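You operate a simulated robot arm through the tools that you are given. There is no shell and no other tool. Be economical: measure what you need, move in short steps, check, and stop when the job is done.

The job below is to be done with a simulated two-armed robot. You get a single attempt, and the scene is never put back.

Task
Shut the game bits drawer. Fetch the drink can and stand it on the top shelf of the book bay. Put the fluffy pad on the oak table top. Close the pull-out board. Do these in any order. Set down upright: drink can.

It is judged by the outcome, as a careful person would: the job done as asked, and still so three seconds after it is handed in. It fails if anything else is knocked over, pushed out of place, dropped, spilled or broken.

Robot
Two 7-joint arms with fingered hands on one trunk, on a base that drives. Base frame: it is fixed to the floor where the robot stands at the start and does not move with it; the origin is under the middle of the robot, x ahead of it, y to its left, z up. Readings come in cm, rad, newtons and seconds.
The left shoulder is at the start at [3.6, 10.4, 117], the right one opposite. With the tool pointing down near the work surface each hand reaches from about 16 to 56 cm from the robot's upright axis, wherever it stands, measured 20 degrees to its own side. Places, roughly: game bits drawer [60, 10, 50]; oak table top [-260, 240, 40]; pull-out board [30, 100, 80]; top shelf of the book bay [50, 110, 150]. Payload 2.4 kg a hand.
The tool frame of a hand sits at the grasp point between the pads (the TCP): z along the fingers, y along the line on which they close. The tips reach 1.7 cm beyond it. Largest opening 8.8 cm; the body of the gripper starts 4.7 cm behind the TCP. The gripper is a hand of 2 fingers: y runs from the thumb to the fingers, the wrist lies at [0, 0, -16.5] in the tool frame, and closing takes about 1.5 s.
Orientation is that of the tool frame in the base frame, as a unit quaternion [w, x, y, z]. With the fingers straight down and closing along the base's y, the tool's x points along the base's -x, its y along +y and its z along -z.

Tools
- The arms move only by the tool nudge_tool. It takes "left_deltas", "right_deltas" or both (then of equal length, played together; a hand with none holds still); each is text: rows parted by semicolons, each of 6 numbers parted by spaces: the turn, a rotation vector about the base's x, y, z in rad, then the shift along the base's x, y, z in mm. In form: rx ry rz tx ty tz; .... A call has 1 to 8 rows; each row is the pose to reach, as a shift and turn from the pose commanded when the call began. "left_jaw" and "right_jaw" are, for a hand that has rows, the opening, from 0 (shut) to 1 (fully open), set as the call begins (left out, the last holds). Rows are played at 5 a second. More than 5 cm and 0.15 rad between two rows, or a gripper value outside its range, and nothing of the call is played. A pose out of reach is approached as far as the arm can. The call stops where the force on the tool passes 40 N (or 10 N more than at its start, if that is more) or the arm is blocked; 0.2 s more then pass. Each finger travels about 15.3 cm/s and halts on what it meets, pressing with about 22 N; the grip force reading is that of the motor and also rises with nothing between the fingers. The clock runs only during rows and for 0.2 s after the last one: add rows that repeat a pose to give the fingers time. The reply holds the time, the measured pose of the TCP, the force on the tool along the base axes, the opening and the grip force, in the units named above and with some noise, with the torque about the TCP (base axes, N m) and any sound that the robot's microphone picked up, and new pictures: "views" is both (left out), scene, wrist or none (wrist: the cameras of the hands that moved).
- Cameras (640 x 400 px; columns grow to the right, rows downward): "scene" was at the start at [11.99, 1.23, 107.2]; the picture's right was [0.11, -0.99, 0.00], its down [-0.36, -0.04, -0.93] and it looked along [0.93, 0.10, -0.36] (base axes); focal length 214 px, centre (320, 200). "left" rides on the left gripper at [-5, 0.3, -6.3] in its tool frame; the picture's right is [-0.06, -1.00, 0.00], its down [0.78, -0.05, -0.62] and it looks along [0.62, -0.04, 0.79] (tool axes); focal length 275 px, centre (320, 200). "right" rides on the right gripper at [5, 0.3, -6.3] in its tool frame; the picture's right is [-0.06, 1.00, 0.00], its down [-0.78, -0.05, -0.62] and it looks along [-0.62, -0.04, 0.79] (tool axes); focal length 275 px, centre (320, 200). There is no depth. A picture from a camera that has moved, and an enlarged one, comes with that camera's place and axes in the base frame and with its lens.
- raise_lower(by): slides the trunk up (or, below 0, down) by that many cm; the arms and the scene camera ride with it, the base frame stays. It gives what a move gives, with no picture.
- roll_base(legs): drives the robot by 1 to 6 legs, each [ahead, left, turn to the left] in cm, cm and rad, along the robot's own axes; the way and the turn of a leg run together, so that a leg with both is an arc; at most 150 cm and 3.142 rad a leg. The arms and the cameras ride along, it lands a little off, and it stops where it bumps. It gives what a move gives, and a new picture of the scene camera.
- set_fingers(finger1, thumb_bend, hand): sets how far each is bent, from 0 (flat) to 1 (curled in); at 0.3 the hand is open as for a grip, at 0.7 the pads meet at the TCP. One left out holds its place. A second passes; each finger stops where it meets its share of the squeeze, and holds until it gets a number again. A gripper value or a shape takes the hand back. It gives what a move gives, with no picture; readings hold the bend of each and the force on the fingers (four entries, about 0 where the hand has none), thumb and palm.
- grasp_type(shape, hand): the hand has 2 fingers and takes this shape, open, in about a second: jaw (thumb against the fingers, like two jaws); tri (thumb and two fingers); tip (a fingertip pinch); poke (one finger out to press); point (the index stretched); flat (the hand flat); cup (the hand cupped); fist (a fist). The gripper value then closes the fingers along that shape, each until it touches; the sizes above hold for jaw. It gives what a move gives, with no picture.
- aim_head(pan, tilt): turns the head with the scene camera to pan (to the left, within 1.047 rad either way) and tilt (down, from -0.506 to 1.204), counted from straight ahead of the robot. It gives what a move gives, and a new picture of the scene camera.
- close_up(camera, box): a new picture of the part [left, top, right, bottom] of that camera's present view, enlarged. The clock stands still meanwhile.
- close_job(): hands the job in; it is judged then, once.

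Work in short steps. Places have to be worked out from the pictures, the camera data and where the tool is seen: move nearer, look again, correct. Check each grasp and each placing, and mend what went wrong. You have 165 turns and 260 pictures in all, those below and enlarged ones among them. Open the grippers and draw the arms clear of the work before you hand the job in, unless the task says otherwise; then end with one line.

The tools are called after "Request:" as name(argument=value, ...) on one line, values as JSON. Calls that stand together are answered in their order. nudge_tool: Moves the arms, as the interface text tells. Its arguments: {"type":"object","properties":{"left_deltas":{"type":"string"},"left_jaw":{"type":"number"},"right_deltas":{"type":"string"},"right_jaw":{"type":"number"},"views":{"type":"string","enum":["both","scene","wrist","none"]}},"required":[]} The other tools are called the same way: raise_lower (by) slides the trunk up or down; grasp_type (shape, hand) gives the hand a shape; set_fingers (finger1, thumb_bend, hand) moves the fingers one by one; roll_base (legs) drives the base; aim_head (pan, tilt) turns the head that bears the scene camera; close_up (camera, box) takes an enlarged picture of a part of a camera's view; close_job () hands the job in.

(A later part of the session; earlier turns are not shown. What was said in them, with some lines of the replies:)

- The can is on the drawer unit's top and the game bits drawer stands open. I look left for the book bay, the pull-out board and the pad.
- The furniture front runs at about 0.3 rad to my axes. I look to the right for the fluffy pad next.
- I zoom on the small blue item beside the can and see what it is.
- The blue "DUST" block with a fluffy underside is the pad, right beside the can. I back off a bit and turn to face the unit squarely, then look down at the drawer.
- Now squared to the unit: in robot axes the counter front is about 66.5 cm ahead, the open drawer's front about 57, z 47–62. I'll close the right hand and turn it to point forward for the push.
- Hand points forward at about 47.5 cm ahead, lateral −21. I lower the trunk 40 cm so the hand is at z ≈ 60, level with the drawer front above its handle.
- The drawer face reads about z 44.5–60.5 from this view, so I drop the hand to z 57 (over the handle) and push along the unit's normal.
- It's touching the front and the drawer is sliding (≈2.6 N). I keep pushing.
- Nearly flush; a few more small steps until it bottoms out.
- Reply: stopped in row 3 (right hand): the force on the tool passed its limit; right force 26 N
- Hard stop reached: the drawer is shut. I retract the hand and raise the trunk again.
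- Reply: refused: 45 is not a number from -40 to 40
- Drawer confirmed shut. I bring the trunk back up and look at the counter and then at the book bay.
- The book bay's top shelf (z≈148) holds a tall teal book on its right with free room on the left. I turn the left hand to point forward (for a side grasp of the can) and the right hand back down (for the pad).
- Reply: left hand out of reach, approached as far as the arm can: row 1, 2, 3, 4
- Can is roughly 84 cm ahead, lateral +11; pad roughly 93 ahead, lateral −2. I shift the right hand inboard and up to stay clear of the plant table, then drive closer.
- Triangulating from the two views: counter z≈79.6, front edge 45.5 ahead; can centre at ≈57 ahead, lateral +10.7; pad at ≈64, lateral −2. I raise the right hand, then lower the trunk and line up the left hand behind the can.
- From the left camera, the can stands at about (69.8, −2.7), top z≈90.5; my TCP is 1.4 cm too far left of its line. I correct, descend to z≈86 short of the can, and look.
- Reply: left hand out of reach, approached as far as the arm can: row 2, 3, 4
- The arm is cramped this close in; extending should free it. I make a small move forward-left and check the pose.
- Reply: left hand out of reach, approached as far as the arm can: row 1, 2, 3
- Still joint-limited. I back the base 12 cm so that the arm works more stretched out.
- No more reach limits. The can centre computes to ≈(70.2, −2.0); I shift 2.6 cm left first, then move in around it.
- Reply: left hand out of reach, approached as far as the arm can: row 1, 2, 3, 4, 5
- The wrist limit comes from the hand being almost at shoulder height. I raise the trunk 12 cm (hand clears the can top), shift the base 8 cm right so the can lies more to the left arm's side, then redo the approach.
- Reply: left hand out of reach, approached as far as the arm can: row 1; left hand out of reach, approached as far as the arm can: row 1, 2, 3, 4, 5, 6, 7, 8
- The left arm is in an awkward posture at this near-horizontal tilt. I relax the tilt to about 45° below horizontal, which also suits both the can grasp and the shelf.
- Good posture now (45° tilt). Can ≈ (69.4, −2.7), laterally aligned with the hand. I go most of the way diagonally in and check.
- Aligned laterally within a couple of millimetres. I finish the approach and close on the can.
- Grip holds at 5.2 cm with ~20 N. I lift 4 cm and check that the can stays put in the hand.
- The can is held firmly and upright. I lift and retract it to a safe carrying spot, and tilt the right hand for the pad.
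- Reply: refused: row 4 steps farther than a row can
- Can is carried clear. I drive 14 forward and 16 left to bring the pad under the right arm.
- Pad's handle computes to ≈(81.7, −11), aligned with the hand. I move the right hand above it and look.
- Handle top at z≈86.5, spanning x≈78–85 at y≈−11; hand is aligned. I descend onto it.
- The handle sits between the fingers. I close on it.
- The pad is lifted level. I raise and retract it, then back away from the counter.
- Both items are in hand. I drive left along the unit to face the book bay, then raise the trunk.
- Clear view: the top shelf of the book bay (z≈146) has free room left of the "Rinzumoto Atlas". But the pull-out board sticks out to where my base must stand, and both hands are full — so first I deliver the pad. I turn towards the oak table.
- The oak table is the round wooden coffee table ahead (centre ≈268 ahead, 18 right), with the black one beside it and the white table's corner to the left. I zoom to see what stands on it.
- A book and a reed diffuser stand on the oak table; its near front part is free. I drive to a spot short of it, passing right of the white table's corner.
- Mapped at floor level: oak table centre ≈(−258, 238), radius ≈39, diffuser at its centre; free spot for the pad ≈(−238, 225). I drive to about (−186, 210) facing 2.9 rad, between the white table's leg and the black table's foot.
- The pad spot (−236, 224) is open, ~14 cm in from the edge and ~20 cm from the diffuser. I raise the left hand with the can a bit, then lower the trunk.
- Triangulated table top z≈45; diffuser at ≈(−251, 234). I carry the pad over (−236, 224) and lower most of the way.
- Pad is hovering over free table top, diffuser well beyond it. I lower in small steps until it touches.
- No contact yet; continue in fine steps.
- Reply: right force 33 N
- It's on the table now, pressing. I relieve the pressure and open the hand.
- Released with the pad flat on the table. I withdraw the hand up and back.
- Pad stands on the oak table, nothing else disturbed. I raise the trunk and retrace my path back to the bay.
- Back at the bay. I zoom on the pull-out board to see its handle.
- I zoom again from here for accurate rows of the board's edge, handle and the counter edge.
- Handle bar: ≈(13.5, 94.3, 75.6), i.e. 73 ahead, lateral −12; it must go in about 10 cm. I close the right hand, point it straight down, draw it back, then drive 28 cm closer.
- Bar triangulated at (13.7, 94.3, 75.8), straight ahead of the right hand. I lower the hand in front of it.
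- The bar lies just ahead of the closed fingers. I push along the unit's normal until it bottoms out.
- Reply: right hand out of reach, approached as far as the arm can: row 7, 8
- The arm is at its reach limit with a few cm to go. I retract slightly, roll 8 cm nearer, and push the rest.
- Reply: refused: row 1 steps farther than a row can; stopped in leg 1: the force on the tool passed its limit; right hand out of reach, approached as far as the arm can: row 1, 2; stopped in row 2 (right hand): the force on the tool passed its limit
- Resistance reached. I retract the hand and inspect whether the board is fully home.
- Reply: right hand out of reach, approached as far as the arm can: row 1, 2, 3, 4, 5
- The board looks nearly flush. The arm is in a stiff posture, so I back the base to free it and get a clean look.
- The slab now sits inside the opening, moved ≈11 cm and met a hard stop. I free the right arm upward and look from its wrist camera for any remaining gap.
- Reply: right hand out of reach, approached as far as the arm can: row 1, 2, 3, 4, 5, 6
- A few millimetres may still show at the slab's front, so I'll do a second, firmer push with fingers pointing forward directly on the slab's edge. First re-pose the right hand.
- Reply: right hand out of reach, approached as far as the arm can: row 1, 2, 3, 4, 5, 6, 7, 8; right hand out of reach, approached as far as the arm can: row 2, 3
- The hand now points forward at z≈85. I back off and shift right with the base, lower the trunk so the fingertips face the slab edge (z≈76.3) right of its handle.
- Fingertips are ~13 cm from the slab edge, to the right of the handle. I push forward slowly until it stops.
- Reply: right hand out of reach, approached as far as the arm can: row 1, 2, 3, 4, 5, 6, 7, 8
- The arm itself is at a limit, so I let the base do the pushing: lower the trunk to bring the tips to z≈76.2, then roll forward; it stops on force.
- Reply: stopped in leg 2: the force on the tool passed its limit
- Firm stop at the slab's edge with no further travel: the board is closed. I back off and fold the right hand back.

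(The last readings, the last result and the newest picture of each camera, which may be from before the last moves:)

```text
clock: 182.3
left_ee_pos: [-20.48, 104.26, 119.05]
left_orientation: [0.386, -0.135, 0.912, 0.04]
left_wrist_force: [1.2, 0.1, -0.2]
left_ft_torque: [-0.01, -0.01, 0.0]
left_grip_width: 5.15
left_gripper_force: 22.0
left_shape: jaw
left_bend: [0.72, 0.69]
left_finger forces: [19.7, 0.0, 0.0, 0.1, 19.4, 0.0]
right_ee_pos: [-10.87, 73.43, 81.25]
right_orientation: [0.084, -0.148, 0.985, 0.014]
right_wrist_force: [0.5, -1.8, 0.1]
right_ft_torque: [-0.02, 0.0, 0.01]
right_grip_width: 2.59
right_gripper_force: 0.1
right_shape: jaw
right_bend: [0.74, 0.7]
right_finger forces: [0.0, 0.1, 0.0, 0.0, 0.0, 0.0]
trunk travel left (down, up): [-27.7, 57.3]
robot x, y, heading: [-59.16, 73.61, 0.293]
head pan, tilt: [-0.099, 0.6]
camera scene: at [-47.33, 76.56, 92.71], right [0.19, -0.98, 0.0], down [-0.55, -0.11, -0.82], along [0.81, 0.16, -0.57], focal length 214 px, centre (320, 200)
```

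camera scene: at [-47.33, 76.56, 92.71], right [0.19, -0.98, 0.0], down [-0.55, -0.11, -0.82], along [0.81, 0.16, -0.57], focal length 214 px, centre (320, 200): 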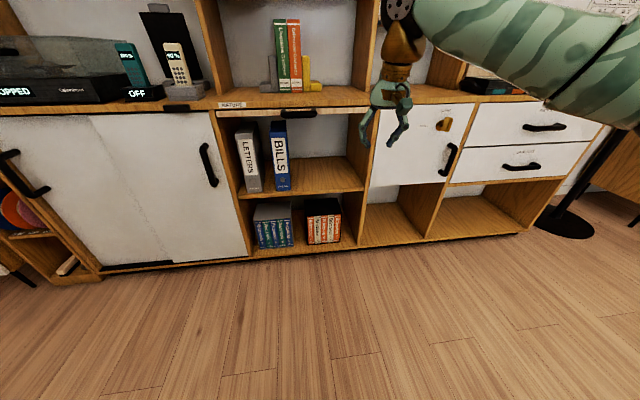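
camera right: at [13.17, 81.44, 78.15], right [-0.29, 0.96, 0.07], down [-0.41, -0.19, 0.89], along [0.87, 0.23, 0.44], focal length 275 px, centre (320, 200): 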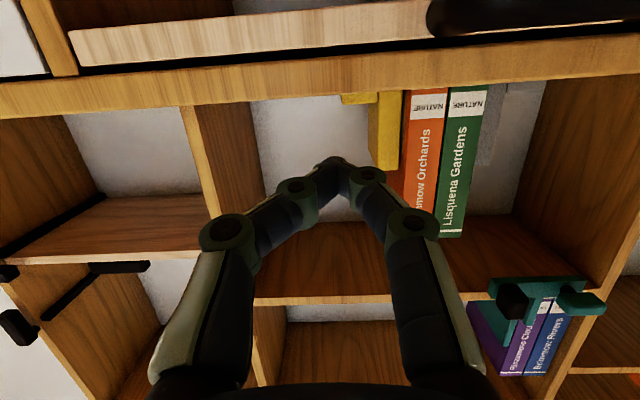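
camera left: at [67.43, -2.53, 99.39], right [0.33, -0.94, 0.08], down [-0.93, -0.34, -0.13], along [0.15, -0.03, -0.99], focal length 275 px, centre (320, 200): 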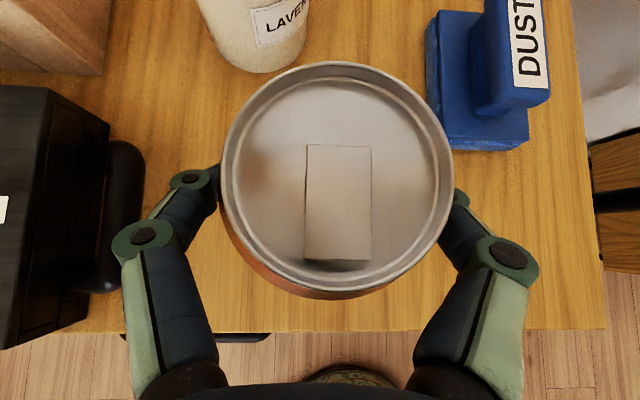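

Now the can: target on the top shelf ≈(44, 115.6), bay front 14 cm behind the counter edge. I raise the trunk fully, tuck the right hand, and roll nearer in two steps.

Request:
raise_lower(by=40)

Request:
raise_lower(by=16)

Request:
nudge_tool(right_deltas="0 0 0 -38 -12 0; 0 0 0 -76 -24 0; 0 0 0 -76 -24 0", views="none")

Request:
roll_base(legs=[[0, -6, 0.01], [25, 0, 0]])

Request:
aim_head(pan=0.1, tilt=0.15)

```text
clock: 186.1
left_ee_pos: [-20.23, 104.44, 159.02]
left_orientation: [0.386, -0.134, 0.912, 0.04]
left_wrist_force: [0.7, 1.1, -0.7]
left_ft_torque: [0.02, -0.03, -0.02]
left_grip_width: 5.18
left_gripper_force: 22.3
left_shape: jaw
left_bend: [0.72, 0.69]
left_finger forces: [19.7, 0.0, 0.1, 0.0, 19.5, 0.1]
right_ee_pos: [-10.8, 73.32, 121.21]
right_orientation: [0.086, -0.148, 0.985, 0.014]
right_wrist_force: [-0.1, 0.0, -0.1]
right_ft_torque: [-0.01, -0.04, 0.0]
right_grip_width: 2.61
right_gripper_force: 0.1
right_shape: jaw
right_bend: [0.74, 0.7]
right_finger forces: [0.0, 0.0, 0.0, 0.0, 0.0, 0.0]
trunk travel left (down, up): [-67.7, 17.3]
robot x, y, heading: [-59.18, 73.58, 0.289]
head pan, tilt: [-0.099, 0.6]
```

```text
clock: 188.0
left_ee_pos: [-20.3, 104.36, 175.0]
left_orientation: [0.385, -0.134, 0.912, 0.04]
left_wrist_force: [0.4, -1.0, -0.6]
left_ft_torque: [-0.03, 0.05, 0.02]
left_grip_width: 5.16
left_gripper_force: 21.7
left_shape: jaw
left_bend: [0.72, 0.69]
left_finger forces: [19.7, 0.0, 0.1, 0.0, 19.5, 0.0]
right_ee_pos: [-10.77, 73.37, 137.18]
right_orientation: [0.085, -0.149, 0.985, 0.014]
right_wrist_force: [-0.9, -0.1, -0.3]
right_ft_torque: [0.0, 0.02, 0.03]
right_grip_width: 2.61
right_gripper_force: 0.0
right_shape: jaw
right_bend: [0.74, 0.7]
right_finger forces: [0.1, 0.0, 0.0, 0.0, 0.1, 0.1]
trunk travel left (down, up): [-83.7, 1.3]
robot x, y, heading: [-59.36, 73.65, 0.292]
head pan, tilt: [-0.099, 0.6]
```

```text
clock: 188.8
left_ee_pos: [-20.36, 104.44, 174.97]
left_orientation: [0.385, -0.134, 0.912, 0.04]
left_wrist_force: [-0.2, -0.9, -0.3]
left_ft_torque: [-0.01, -0.01, -0.03]
left_grip_width: 5.16
left_gripper_force: 22.1
left_shape: jaw
left_bend: [0.72, 0.69]
left_finger forces: [19.6, 0.0, 0.0, 0.0, 19.5, 0.0]
right_ee_pos: [-18.4, 71.05, 137.15]
right_orientation: [0.085, -0.147, 0.985, 0.014]
right_wrist_force: [0.7, 0.4, 0.1]
right_ft_torque: [-0.01, -0.02, 0.0]
right_grip_width: 2.62
right_gripper_force: 0.1
right_shape: jaw
right_bend: [0.74, 0.7]
right_finger forces: [0.0, 0.0, 0.0, 0.0, 0.2, 0.0]
trunk travel left (down, up): [-83.7, 1.3]
robot x, y, heading: [-58.54, 73.47, 0.294]
head pan, tilt: [-0.099, 0.6]
```

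```text
clock: 191.2
left_ee_pos: [5.02, 106.2, 175.03]
left_orientation: [0.385, -0.137, 0.912, 0.041]
left_wrist_force: [-0.2, 0.5, -0.2]
left_ft_torque: [0.03, 0.0, 0.0]
left_grip_width: 5.13
left_gripper_force: 21.9
left_shape: jaw
left_bend: [0.72, 0.69]
left_finger forces: [19.9, 0.0, 0.0, 0.0, 19.5, 0.0]
right_ee_pos: [6.96, 72.85, 137.21]
right_orientation: [0.085, -0.15, 0.985, 0.013]
right_wrist_force: [-0.2, -0.4, 0.0]
right_ft_torque: [0.02, 0.0, -0.02]
right_grip_width: 2.62
right_gripper_force: 0.2
right_shape: jaw
right_bend: [0.74, 0.7]
right_finger forces: [0.1, 0.1, 0.0, 0.0, 0.1, 0.1]
trunk travel left (down, up): [-83.7, 1.3]
robot x, y, heading: [-33.75, 74.92, 0.29]
head pan, tilt: [-0.099, 0.6]
camera scene: at [-22.62, 78.04, 148.89], right [0.2, -0.98, 0.0], down [-0.55, -0.11, -0.82], along [0.81, 0.16, -0.57], focal length 214 px, centre (320, 200)
```

scene: 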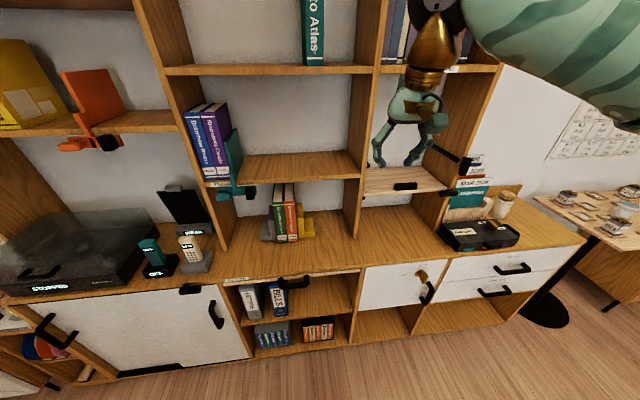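

```text
clock: 192.1
left_ee_pos: [4.88, 106.27, 175.06]
left_orientation: [0.386, -0.136, 0.912, 0.041]
left_wrist_force: [-0.1, 0.6, -0.6]
left_ft_torque: [-0.01, 0.04, -0.01]
left_grip_width: 5.17
left_gripper_force: 22.0
left_shape: jaw
left_bend: [0.72, 0.69]
left_finger forces: [19.8, 0.0, 0.1, 0.0, 19.5, 0.0]
right_ee_pos: [6.96, 72.75, 137.14]
right_orientation: [0.086, -0.15, 0.985, 0.014]
right_wrist_force: [-0.1, -0.2, -0.3]
right_ft_torque: [0.02, -0.02, -0.01]
right_grip_width: 2.62
right_gripper_force: 0.1
right_shape: jaw
right_bend: [0.74, 0.7]
right_finger forces: [0.1, 0.1, 0.1, 0.0, 0.1, 0.1]
trunk travel left (down, up): [-83.7, 1.3]
robot x, y, heading: [-33.63, 75.13, 0.297]
head pan, tilt: [0.099, 0.15]
camera scene: at [-22.79, 79.86, 153.04], right [0.39, -0.92, 0.0], down [-0.14, -0.06, -0.99], along [0.91, 0.38, -0.15], focal length 214 px, centre (320, 200)
```

scene: 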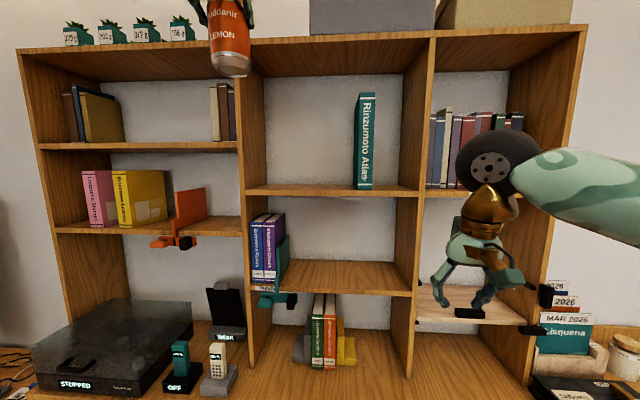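

Shelf top z≈145.8, free from l≈79 to 113 beside the Atlas; cell height ~34 cm. I roll 21 cm closer (3.5 cm right), and lower the can with the arm to just above shelf height while still outside the bay.

Request:
roll_base(legs=[[0, -3.5, 0], [21, 0, 0]])

Request:
nudge_tool(left_deltas="0 0 0 0 0 -40; 0 0 0 0 0 -80; 0 0 0 0 0 -110; 0 0 0 0 0 -140; 0 0 0 0 0 -140", views="both")

```text
clock: 194.2
left_ee_pos: [26.18, 108.99, 174.92]
left_orientation: [0.386, -0.136, 0.911, 0.041]
left_wrist_force: [0.1, 0.0, -0.2]
left_ft_torque: [-0.02, 0.04, 0.01]
left_grip_width: 5.15
left_gripper_force: 22.1
left_shape: jaw
left_bend: [0.72, 0.69]
left_finger forces: [19.8, 0.0, 0.0, 0.1, 19.6, 0.1]
right_ee_pos: [28.14, 75.59, 137.16]
right_orientation: [0.085, -0.149, 0.985, 0.014]
right_wrist_force: [0.0, -0.1, 0.6]
right_ft_torque: [0.02, 0.02, 0.01]
right_grip_width: 2.63
right_gripper_force: 0.0
right_shape: jaw
right_bend: [0.74, 0.7]
right_finger forces: [0.0, 0.0, 0.0, 0.0, 0.0, 0.1]
trunk travel left (down, up): [-83.7, 1.3]
robot x, y, heading: [-12.41, 77.88, 0.295]
head pan, tilt: [0.099, 0.15]
camera scene: at [-1.57, 82.7, 153.04], right [0.38, -0.92, 0.0], down [-0.14, -0.06, -0.99], along [0.91, 0.38, -0.15], focal length 214 px, centre (320, 200)
```

scene: 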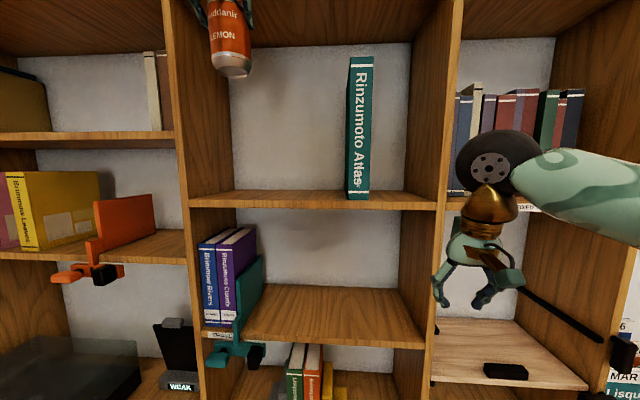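

```text
clock: 195.3
left_ee_pos: [25.88, 109.01, 160.99]
left_orientation: [0.386, -0.136, 0.912, 0.042]
left_wrist_force: [0.8, 0.0, 0.5]
left_ft_torque: [0.01, -0.01, 0.0]
left_grip_width: 5.14
left_gripper_force: 22.4
left_shape: jaw
left_bend: [0.73, 0.69]
left_finger forces: [19.6, 0.0, 0.0, 0.1, 19.4, 0.0]
right_ee_pos: [28.2, 75.49, 137.18]
right_orientation: [0.086, -0.149, 0.985, 0.014]
right_wrist_force: [-0.7, 0.5, 0.0]
right_ft_torque: [-0.02, -0.06, -0.01]
right_grip_width: 2.63
right_gripper_force: 0.0
right_shape: jaw
right_bend: [0.74, 0.7]
right_finger forces: [0.1, 0.0, 0.0, 0.0, 0.0, 0.0]
trunk travel left (down, up): [-83.7, 1.3]
robot x, y, heading: [-12.04, 78.21, 0.298]
head pan, tilt: [0.099, 0.15]
camera scene: at [-1.63, 82.64, 153.05], right [0.38, -0.92, 0.0], down [-0.14, -0.06, -0.99], along [0.91, 0.38, -0.15], focal length 214 px, centre (320, 200)
camera left: at [24.89, 109.22, 168.89], right [0.32, -0.94, 0.07], down [-0.94, -0.33, -0.13], along [0.14, -0.03, -0.99], focal length 275 px, centre (320, 200)
```

scene: 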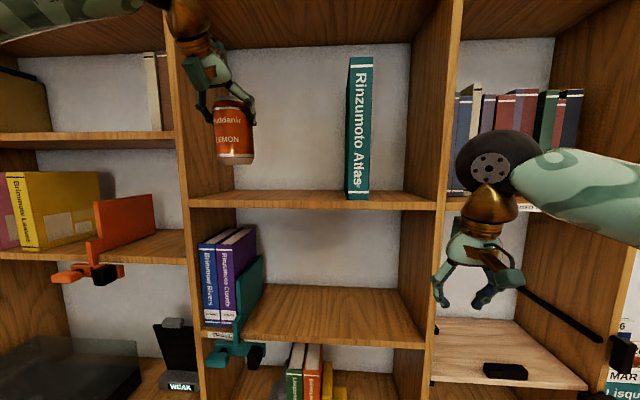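
left: 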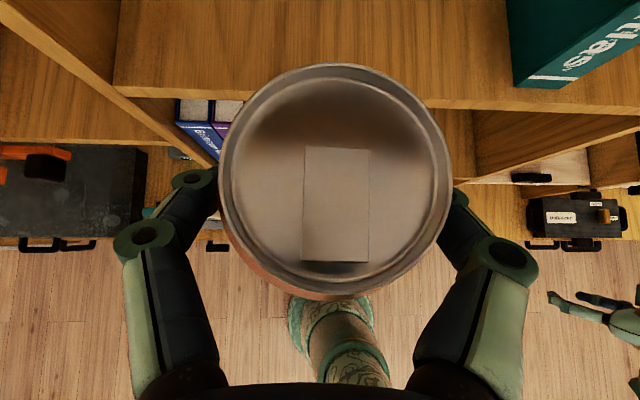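

Geometry agrees: shelf edge 11 cm ahead of the TCP, can centred in the free gap, bottom ≈7 cm above shelf. I move it in 18 cm.

Request:
nudge_tool(left_deltas="0 0 0 35 11 0; 0 0 0 70 22 0; 0 0 0 105 33 0; 0 0 0 140 44 0; 0 0 0 172 54 0; 0 0 0 172 54 0", views="both")

```text
clock: 196.8
left_ee_pos: [42.96, 114.36, 161.06]
left_orientation: [0.386, -0.135, 0.912, 0.041]
left_wrist_force: [-0.1, 0.2, 0.1]
left_ft_torque: [-0.01, -0.01, -0.01]
left_grip_width: 5.08
left_gripper_force: 22.5
left_shape: jaw
left_bend: [0.73, 0.69]
left_finger forces: [19.4, 0.0, 0.0, 0.0, 19.4, 0.1]
right_ee_pos: [28.04, 75.55, 137.33]
right_orientation: [0.086, -0.149, 0.985, 0.013]
right_wrist_force: [-0.3, 0.4, 0.1]
right_ft_torque: [0.02, 0.03, 0.03]
right_grip_width: 2.61
right_gripper_force: 0.1
right_shape: jaw
right_bend: [0.74, 0.7]
right_finger forces: [0.0, 0.0, 0.1, 0.1, 0.0, 0.1]
trunk travel left (down, up): [-83.7, 1.3]
robot x, y, heading: [-12.34, 78.03, 0.299]
head pan, tilt: [0.099, 0.15]
camera scene: at [-1.7, 82.76, 153.05], right [0.38, -0.92, 0.0], down [-0.14, -0.06, -0.99], along [0.91, 0.38, -0.15], focal length 214 px, centre (320, 200)
camera left: at [41.92, 114.61, 168.97], right [0.32, -0.95, 0.07], down [-0.94, -0.32, -0.13], along [0.14, -0.03, -0.99], focal length 275 px, centre (320, 200)
```

scene: 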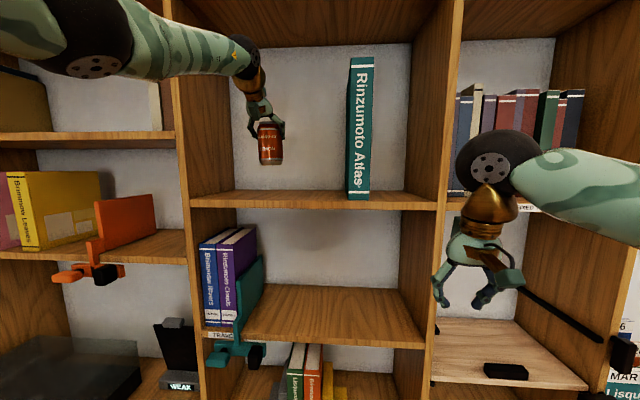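
left: 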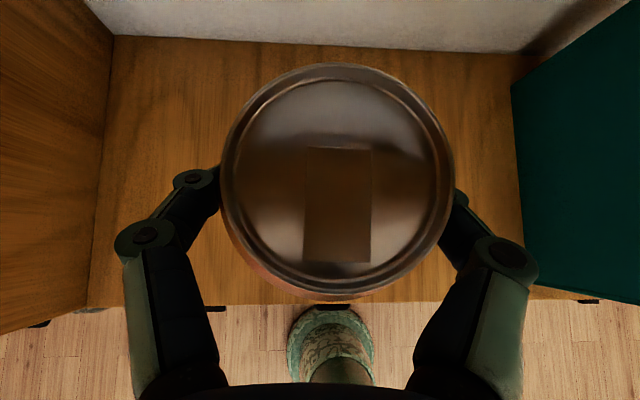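

Inside the bay, well between the side wall and the Atlas. I go 1.5 cm further in, then lower near the shelf.

Request:
nudge_tool(left_deltas="0 0 0 14 4 0; 0 0 0 14 4 -20; 0 0 0 14 4 -40; 0 0 0 14 4 -55; 0 0 0 14 4 -62; 0 0 0 14 4 -62", views="scene")

```text
clock: 198.2
left_ee_pos: [44.67, 114.7, 154.93]
left_orientation: [0.386, -0.135, 0.912, 0.041]
left_wrist_force: [0.1, 0.0, -0.5]
left_ft_torque: [-0.01, 0.03, -0.01]
left_grip_width: 5.04
left_gripper_force: 21.4
left_shape: jaw
left_bend: [0.73, 0.69]
left_finger forces: [19.4, 0.0, 0.0, 0.0, 19.3, 0.1]
left hand out of reach, approached as far as the arm can: row 1
right_ee_pos: [28.16, 75.59, 137.21]
right_orientation: [0.086, -0.149, 0.985, 0.013]
right_wrist_force: [-0.3, -0.5, 0.9]
right_ft_torque: [-0.01, 0.0, 0.0]
right_grip_width: 2.6
right_gripper_force: 0.0
right_shape: jaw
right_bend: [0.74, 0.7]
right_finger forces: [0.0, 0.0, 0.1, 0.0, 0.0, 0.0]
trunk travel left (down, up): [-83.7, 1.3]
robot x, y, heading: [-12.47, 77.86, 0.297]
head pan, tilt: [0.099, 0.15]
camera scene: at [-1.63, 82.66, 153.05], right [0.38, -0.92, 0.0], down [-0.14, -0.06, -0.99], along [0.91, 0.38, -0.15], focal length 214 px, centre (320, 200)
```

scene: 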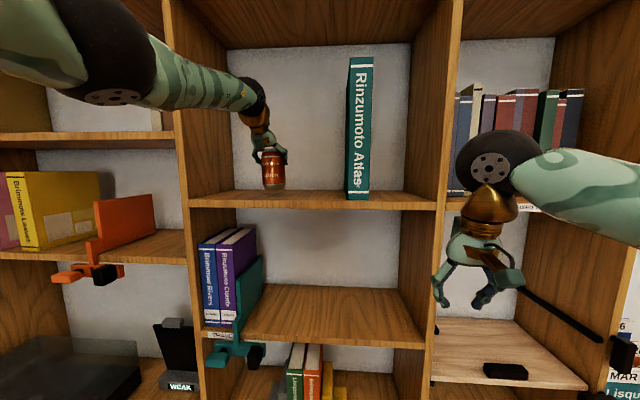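

The can is just above the shelf. I lower in 3 mm steps and zoom to check contact and uprightness.

Request:
nudge_tool(left_deltas="0 0 0 0 0 -4; 0 0 0 0 0 -8; 0 0 0 0 0 -11; 0 0 0 0 0 -11", views="none")

Request:
close_up(camera="scene", box=[200, 110, 360, 210])

```text
clock: 199.2
left_ee_pos: [44.75, 114.74, 153.83]
left_orientation: [0.385, -0.136, 0.912, 0.041]
left_wrist_force: [-0.5, -0.2, -0.4]
left_ft_torque: [0.0, 0.0, 0.0]
left_grip_width: 5.09
left_gripper_force: 22.1
left_shape: jaw
left_bend: [0.73, 0.69]
left_finger forces: [19.4, 0.0, 0.0, 0.0, 19.4, 0.1]
right_ee_pos: [28.2, 75.5, 137.29]
right_orientation: [0.086, -0.149, 0.985, 0.014]
right_wrist_force: [0.2, -1.1, -0.1]
right_ft_torque: [-0.02, 0.01, 0.02]
right_grip_width: 2.61
right_gripper_force: 0.0
right_shape: jaw
right_bend: [0.74, 0.7]
right_finger forces: [0.1, 0.0, 0.0, 0.0, 0.1, 0.0]
trunk travel left (down, up): [-83.7, 1.3]
robot x, y, heading: [-12.18, 77.97, 0.299]
head pan, tilt: [0.099, 0.15]
```

```text
4.00 times, centred on (280, 160) of scene
camera zoom: at [-1.62, 82.66, 153.04], right [0.38, -0.92, 0.0], down [-0.14, -0.06, -0.99], along [0.91, 0.38, -0.15], focal length 858 px, centre (480, 360)
```

zoom: 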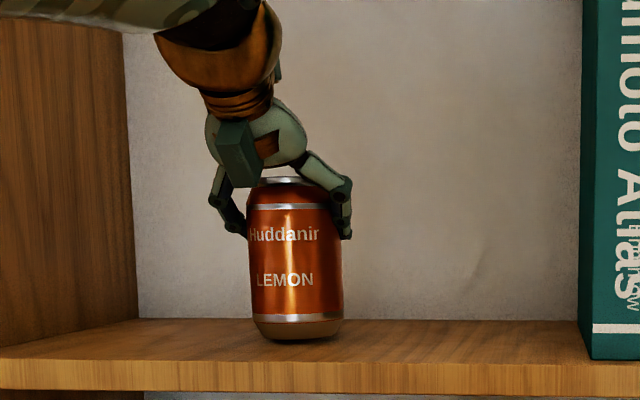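

Upright and very close to the shelf. A little further down until contact is felt.

Request:
nudge_tool(left_deltas="0 0 0 0 0 -3; 0 0 0 0 0 -3; 0 0 0 0 0 -5; 0 0 0 0 0 -5", views="none")

```text
clock: 200.2
left_ee_pos: [44.75, 114.64, 153.3]
left_orientation: [0.387, -0.134, 0.912, 0.04]
left_wrist_force: [1.4, 0.1, 6.1]
left_ft_torque: [0.09, -0.07, -0.01]
left_grip_width: 5.06
left_gripper_force: 22.0
left_shape: jaw
left_bend: [0.73, 0.69]
left_finger forces: [20.1, 0.0, 0.0, 0.1, 20.6, 0.0]
right_ee_pos: [28.13, 75.4, 137.24]
right_orientation: [0.086, -0.15, 0.985, 0.014]
right_wrist_force: [0.6, 0.0, 0.3]
right_ft_torque: [-0.02, 0.03, 0.0]
right_grip_width: 2.62
right_gripper_force: 0.0
right_shape: jaw
right_bend: [0.74, 0.7]
right_finger forces: [0.1, 0.1, 0.0, 0.0, 0.0, 0.0]
trunk travel left (down, up): [-83.7, 1.3]
robot x, y, heading: [-12.28, 78.09, 0.295]
head pan, tilt: [0.099, 0.15]
```

Contact (6 N). I open the fingers gradually.

Request:
nudge_tool(left_deltas="0 0 0 0 0 1; 0 0 0 0 0 1; 0 0 0 0 0 1", left_jaw=0.7, views="none")

Request:
nudge_tool(left_deltas="0 0 0 0 0 0; 0 0 0 0 0 0; 0 0 0 0 0 0; 0 0 0 0 0 0", left_jaw=1, views="wrist")

Request:
close_up(camera="scene", box=[200, 110, 360, 210])

```text
clock: 200.9
left_ee_pos: [44.71, 114.66, 153.36]
left_orientation: [0.385, -0.135, 0.912, 0.041]
left_wrist_force: [-0.3, 0.0, -0.2]
left_ft_torque: [0.01, 0.01, 0.0]
left_grip_width: 6.13
left_gripper_force: 0.1
left_shape: jaw
left_bend: [0.67, 0.64]
left_finger forces: [0.0, 0.1, 0.0, 0.0, 0.0, 0.0]
right_ee_pos: [28.21, 75.42, 137.21]
right_orientation: [0.086, -0.149, 0.985, 0.014]
right_wrist_force: [0.7, -0.4, 0.5]
right_ft_torque: [0.01, -0.02, 0.03]
right_grip_width: 2.65
right_gripper_force: 0.0
right_shape: jaw
right_bend: [0.74, 0.7]
right_finger forces: [0.0, 0.0, 0.0, 0.0, 0.0, 0.0]
trunk travel left (down, up): [-83.7, 1.3]
robot x, y, heading: [-12.1, 78.1, 0.295]
head pan, tilt: [0.099, 0.15]
```

```text
clock: 201.9
left_ee_pos: [44.69, 114.59, 153.37]
left_orientation: [0.386, -0.136, 0.912, 0.042]
left_wrist_force: [0.7, 0.2, -0.1]
left_ft_torque: [-0.01, -0.01, -0.01]
left_grip_width: 8.78
left_gripper_force: 0.0
left_shape: jaw
left_bend: [0.3, 0.3]
left_finger forces: [0.0, 0.0, 0.0, 0.0, 0.0, 0.0]
right_ee_pos: [28.16, 75.51, 137.26]
right_orientation: [0.085, -0.149, 0.985, 0.014]
right_wrist_force: [0.0, 0.4, -0.9]
right_ft_torque: [-0.01, -0.04, 0.0]
right_grip_width: 2.63
right_gripper_force: 0.0
right_shape: jaw
right_bend: [0.74, 0.7]
right_finger forces: [0.1, 0.0, 0.0, 0.0, 0.1, 0.0]
trunk travel left (down, up): [-83.7, 1.3]
robot x, y, heading: [-12.23, 78.3, 0.292]
head pan, tilt: [0.099, 0.15]
camera left: at [43.65, 114.89, 161.31], right [0.32, -0.94, 0.07], down [-0.94, -0.33, -0.13], along [0.14, -0.03, -0.99], focal length 275 px, centre (320, 200)
```

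left: 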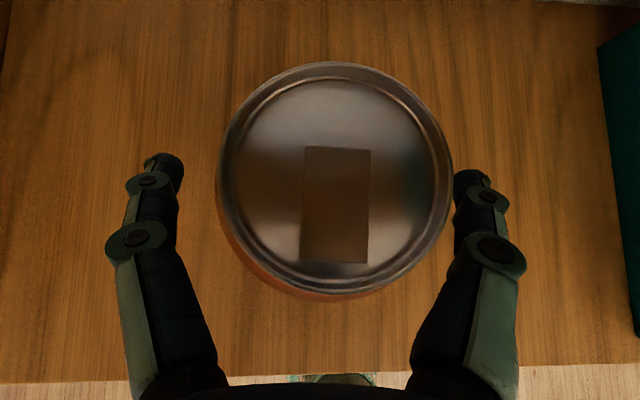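

```text
4.00 times, centred on (280, 160) of scene
camera zoom: at [-1.63, 82.66, 153.05], right [0.38, -0.92, 0.0], down [-0.14, -0.06, -0.99], along [0.91, 0.38, -0.15], focal length 858 px, centre (480, 360)
```

zoom: 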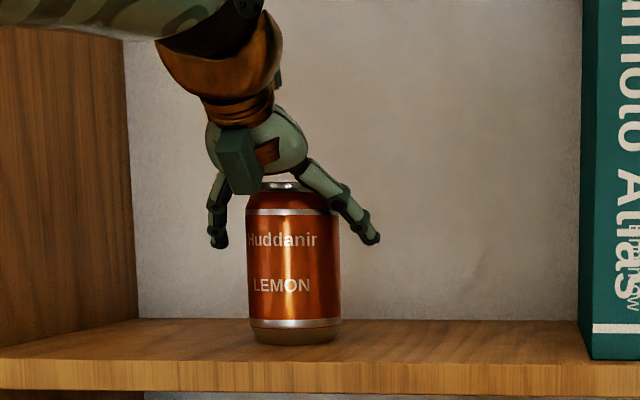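

Standing upright, fingers clear on both sides. I withdraw back along the approach direction.

Request:
nudge_tool(left_deltas="0 0 0 -14 -4 14; 0 0 0 -28 -8 28; 0 0 0 -42 -12 42; 0 0 0 -60 -17 52; 0 0 0 -90 -27 55; 0 0 0 -130 -40 55; 0 0 0 -170 -53 55; 0 0 0 -200 -63 55", views="scene")

```text
clock: 203.8
left_ee_pos: [24.57, 108.45, 158.77]
left_orientation: [0.386, -0.136, 0.911, 0.041]
left_wrist_force: [-0.3, 0.3, 0.4]
left_ft_torque: [0.0, 0.01, 0.0]
left_grip_width: 8.78
left_gripper_force: 0.1
left_shape: jaw
left_bend: [0.3, 0.3]
left_finger forces: [0.1, 0.1, 0.1, 0.1, 0.0, 0.1]
right_ee_pos: [28.07, 75.59, 137.22]
right_orientation: [0.085, -0.149, 0.985, 0.014]
right_wrist_force: [-0.3, -0.9, -0.4]
right_ft_torque: [-0.02, 0.03, 0.03]
right_grip_width: 2.6
right_gripper_force: 0.1
right_shape: jaw
right_bend: [0.74, 0.7]
right_finger forces: [0.0, 0.0, 0.1, 0.1, 0.1, 0.1]
trunk travel left (down, up): [-83.7, 1.3]
robot x, y, heading: [-12.55, 77.9, 0.294]
head pan, tilt: [0.099, 0.15]
camera scene: at [-1.69, 82.68, 153.05], right [0.38, -0.92, 0.0], down [-0.14, -0.06, -0.99], along [0.91, 0.38, -0.15], focal length 214 px, centre (320, 200)
```

scene: 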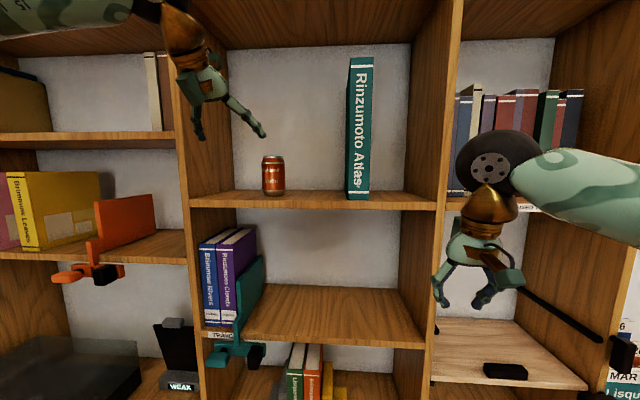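

Can stands on the top shelf. I open the right hand, back away and inspect the board and drawer once more from the far view.

Request:
roll_base(legs=[[-40, 0, 0]])

Request:
nudge_tool(right_deltas="0 0 0 0 0 5; 0 0 0 0 0 5; 0 0 0 0 0 5; 0 0 0 0 0 5", right_jaw=1, views="none")

Request:
raise_lower(by=-40)

Request:
aim_head(pan=-0.1, tilt=0.5)

Request:
close_up(camera="scene", box=[200, 130, 360, 230])

```text
clock: 206.3
left_ee_pos: [-14.5, 96.67, 158.72]
left_orientation: [0.386, -0.137, 0.911, 0.041]
left_wrist_force: [0.6, 0.6, -0.1]
left_ft_torque: [0.02, 0.01, 0.01]
left_grip_width: 8.8
left_gripper_force: 0.0
left_shape: jaw
left_bend: [0.3, 0.3]
left_finger forces: [0.1, 0.1, 0.0, 0.0, 0.1, 0.0]
right_ee_pos: [-10.85, 63.76, 137.27]
right_orientation: [0.085, -0.151, 0.985, 0.015]
right_wrist_force: [0.2, -0.6, -0.1]
right_ft_torque: [0.02, -0.01, 0.02]
right_grip_width: 2.64
right_gripper_force: 0.0
right_shape: jaw
right_bend: [0.74, 0.7]
right_finger forces: [0.1, 0.0, 0.0, 0.1, 0.0, 0.0]
trunk travel left (down, up): [-83.7, 1.3]
robot x, y, heading: [-51.49, 65.95, 0.298]
head pan, tilt: [0.099, 0.15]
camera scene: at [-40.63, 70.82, 153.05], right [0.39, -0.92, 0.0], down [-0.14, -0.06, -0.99], along [0.91, 0.38, -0.15], focal length 214 px, centre (320, 200)
```

scene: 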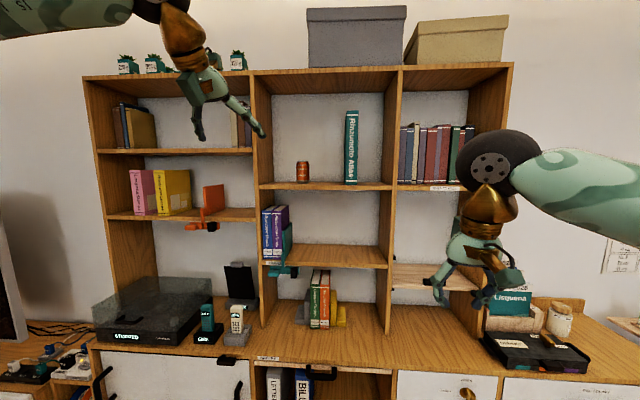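

```text
clock: 207.3
left_ee_pos: [-14.37, 96.55, 158.75]
left_orientation: [0.386, -0.137, 0.911, 0.041]
left_wrist_force: [-0.7, -0.4, 0.3]
left_ft_torque: [0.02, 0.02, 0.01]
left_grip_width: 8.81
left_gripper_force: 0.0
left_shape: jaw
left_bend: [0.3, 0.3]
left_finger forces: [0.0, 0.0, 0.0, 0.0, 0.0, 0.0]
right_ee_pos: [-10.81, 63.79, 137.62]
right_orientation: [0.086, -0.151, 0.985, 0.014]
right_wrist_force: [-0.1, -0.5, 0.3]
right_ft_torque: [0.01, 0.01, 0.0]
right_grip_width: 8.79
right_gripper_force: 0.0
right_shape: jaw
right_bend: [0.3, 0.3]
right_finger forces: [0.1, 0.0, 0.0, 0.0, 0.0, 0.1]
trunk travel left (down, up): [-83.7, 1.3]
robot x, y, heading: [-51.42, 66.0, 0.296]
head pan, tilt: [0.099, 0.15]
```

```text
clock: 211.1
left_ee_pos: [-14.33, 96.77, 118.71]
left_orientation: [0.386, -0.136, 0.912, 0.041]
left_wrist_force: [-0.2, 0.8, 0.0]
left_ft_torque: [-0.01, -0.03, -0.04]
left_grip_width: 8.79
left_gripper_force: 0.0
left_shape: jaw
left_bend: [0.3, 0.3]
left_finger forces: [0.1, 0.0, 0.0, 0.0, 0.0, 0.0]
right_ee_pos: [-10.85, 63.74, 97.62]
right_orientation: [0.086, -0.151, 0.985, 0.014]
right_wrist_force: [0.6, 0.2, 0.0]
right_ft_torque: [0.02, 0.0, -0.02]
right_grip_width: 8.8
right_gripper_force: 0.0
right_shape: jaw
right_bend: [0.3, 0.3]
right_finger forces: [0.1, 0.0, 0.0, 0.0, 0.0, 0.0]
trunk travel left (down, up): [-43.7, 41.3]
robot x, y, heading: [-51.12, 66.13, 0.292]
head pan, tilt: [0.099, 0.15]
```

```text
clock: 211.9
left_ee_pos: [-14.33, 96.61, 118.68]
left_orientation: [0.385, -0.137, 0.912, 0.041]
left_wrist_force: [-0.8, -0.4, 0.9]
left_ft_torque: [0.02, 0.03, -0.04]
left_grip_width: 8.79
left_gripper_force: 0.1
left_shape: jaw
left_bend: [0.3, 0.3]
left_finger forces: [0.0, 0.0, 0.0, 0.0, 0.0, 0.0]
right_ee_pos: [-10.76, 63.88, 97.75]
right_orientation: [0.086, -0.152, 0.985, 0.014]
right_wrist_force: [-0.7, 0.1, -0.3]
right_ft_torque: [0.02, 0.03, 0.0]
right_grip_width: 8.77
right_gripper_force: 0.1
right_shape: jaw
right_bend: [0.3, 0.3]
right_finger forces: [0.0, 0.0, 0.0, 0.0, 0.1, 0.1]
trunk travel left (down, up): [-43.7, 41.3]
robot x, y, heading: [-51.24, 65.92, 0.294]
head pan, tilt: [-0.099, 0.499]
camera scene: at [-39.92, 69.13, 109.7], right [0.2, -0.98, 0.0], down [-0.47, -0.09, -0.88], along [0.86, 0.17, -0.48], focal length 214 px, centre (320, 200)
```

scene: 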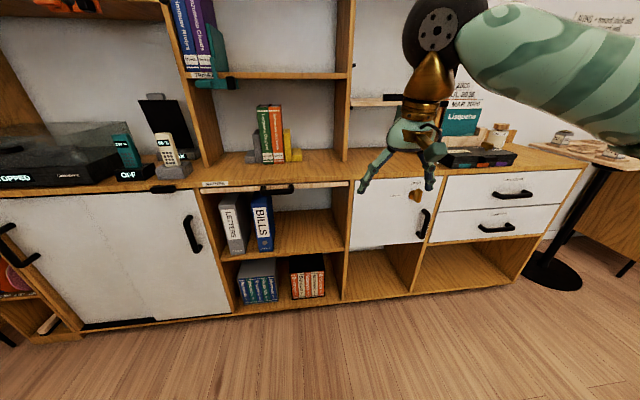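

```text
4.00 times, centred on (280, 180) of scene
camera zoom: at [-39.92, 69.13, 109.7], right [0.2, -0.98, 0.0], down [-0.47, -0.09, -0.88], along [0.86, 0.17, -0.48], focal length 858 px, centre (480, 280)
```

zoom: 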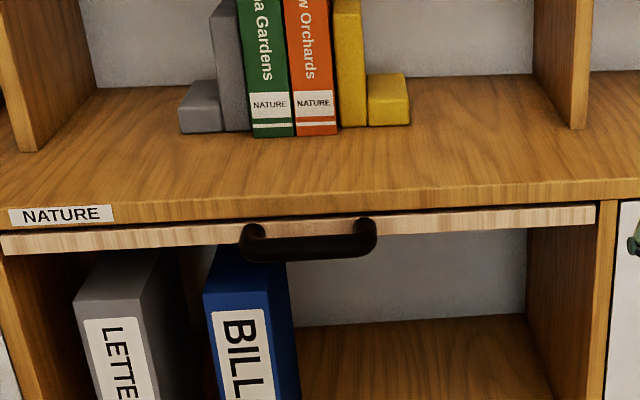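

Board appears flush. For certainty I take a grazing view along the front from the right.

Request:
roll_base(legs=[[0, -95, 0], [32, 0, 0]])

Request:
aim_head(pan=1.04, tilt=0.35)

Request:
close_up(camera="scene", box=[160, 120, 400, 270])

```text
clock: 218.7
left_ee_pos: [44.27, 15.73, 118.7]
left_orientation: [0.385, -0.148, 0.91, 0.046]
left_wrist_force: [0.2, 0.5, -0.2]
left_ft_torque: [-0.04, 0.0, 0.03]
left_grip_width: 8.8
left_gripper_force: 0.1
left_shape: jaw
left_bend: [0.3, 0.3]
left_finger forces: [0.0, 0.0, 0.0, 0.0, 0.1, 0.0]
right_ee_pos: [48.62, -16.88, 97.68]
right_orientation: [0.085, -0.161, 0.983, 0.015]
right_wrist_force: [0.9, 0.3, -0.4]
right_ft_torque: [-0.03, -0.02, -0.01]
right_grip_width: 8.78
right_gripper_force: 0.1
right_shape: jaw
right_bend: [0.3, 0.3]
right_finger forces: [0.1, 0.1, 0.0, 0.1, 0.0, 0.1]
trunk travel left (down, up): [-43.7, 41.3]
robot x, y, heading: [7.91, -15.77, 0.316]
head pan, tilt: [-0.099, 0.499]
camera scene: at [19.36, -12.31, 109.69], right [0.22, -0.98, 0.0], down [-0.47, -0.1, -0.88], along [0.86, 0.19, -0.48], focal length 214 px, centre (320, 200)
```

scene: 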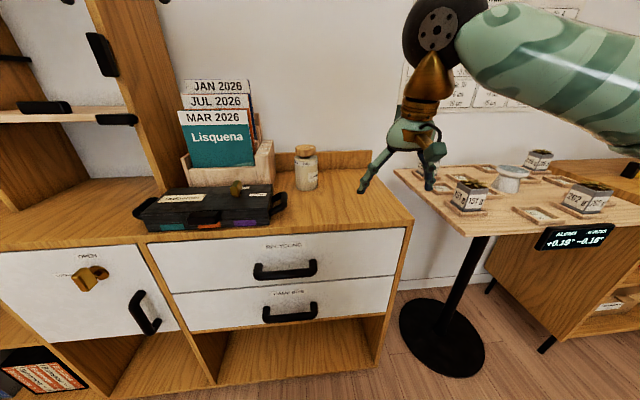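

```text
clock: 220.0
left_ee_pos: [44.18, 15.72, 118.83]
left_orientation: [0.386, -0.148, 0.91, 0.046]
left_wrist_force: [0.5, 0.5, 0.0]
left_ft_torque: [0.02, -0.01, 0.01]
left_grip_width: 8.79
left_gripper_force: 0.0
left_shape: jaw
left_bend: [0.3, 0.3]
left_finger forces: [0.1, 0.0, 0.0, 0.0, 0.1, 0.0]
right_ee_pos: [48.62, -16.97, 97.77]
right_orientation: [0.086, -0.161, 0.983, 0.015]
right_wrist_force: [-1.2, 0.4, 0.8]
right_ft_torque: [-0.01, 0.0, -0.03]
right_grip_width: 8.78
right_gripper_force: 0.1
right_shape: jaw
right_bend: [0.3, 0.3]
right_finger forces: [0.0, 0.1, 0.1, 0.1, 0.0, 0.0]
trunk travel left (down, up): [-43.7, 41.3]
robot x, y, heading: [8.16, -15.25, 0.321]
head pan, tilt: [1.04, 0.351]
camera scene: at [12.41, -5.2, 111.06], right [0.98, -0.21, 0.0], down [-0.07, -0.34, -0.94], along [0.2, 0.92, -0.34], focal length 214 px, centre (320, 200)
```

scene: 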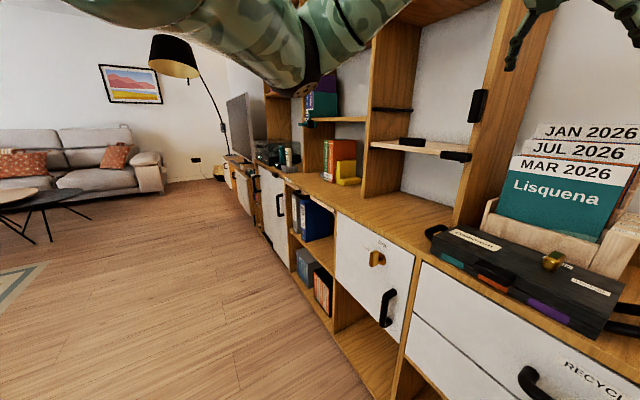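

```text
2.67 times, centred on (280, 195) of scene
camera zoom: at [12.41, -5.2, 111.06], right [0.98, -0.21, 0.0], down [-0.07, -0.34, -0.94], along [0.2, 0.92, -0.34], focal length 572 px, centre (427, 213)
```

zoom: 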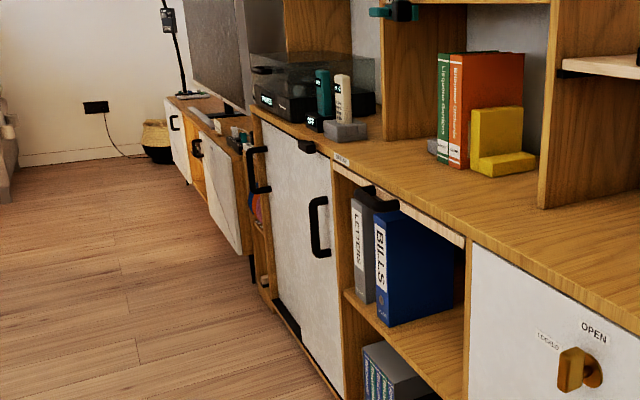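

The grazing view shows the board flush, with its front in line with the counter edge. The drawer is shut, the can is upright on the top shelf, the pad is on the oak table, and both hands are open and clear, so I hand the job in.

Request:
close_job()

```text
The job is handed in.
```

All four tasks are done, nothing else was seen to be disturbed, and the job is handed in: the game bits drawer is shut, the drink can stands upright on the book bay's top shelf, the fluffy pad is on the oak table, and the pull-out board is closed.
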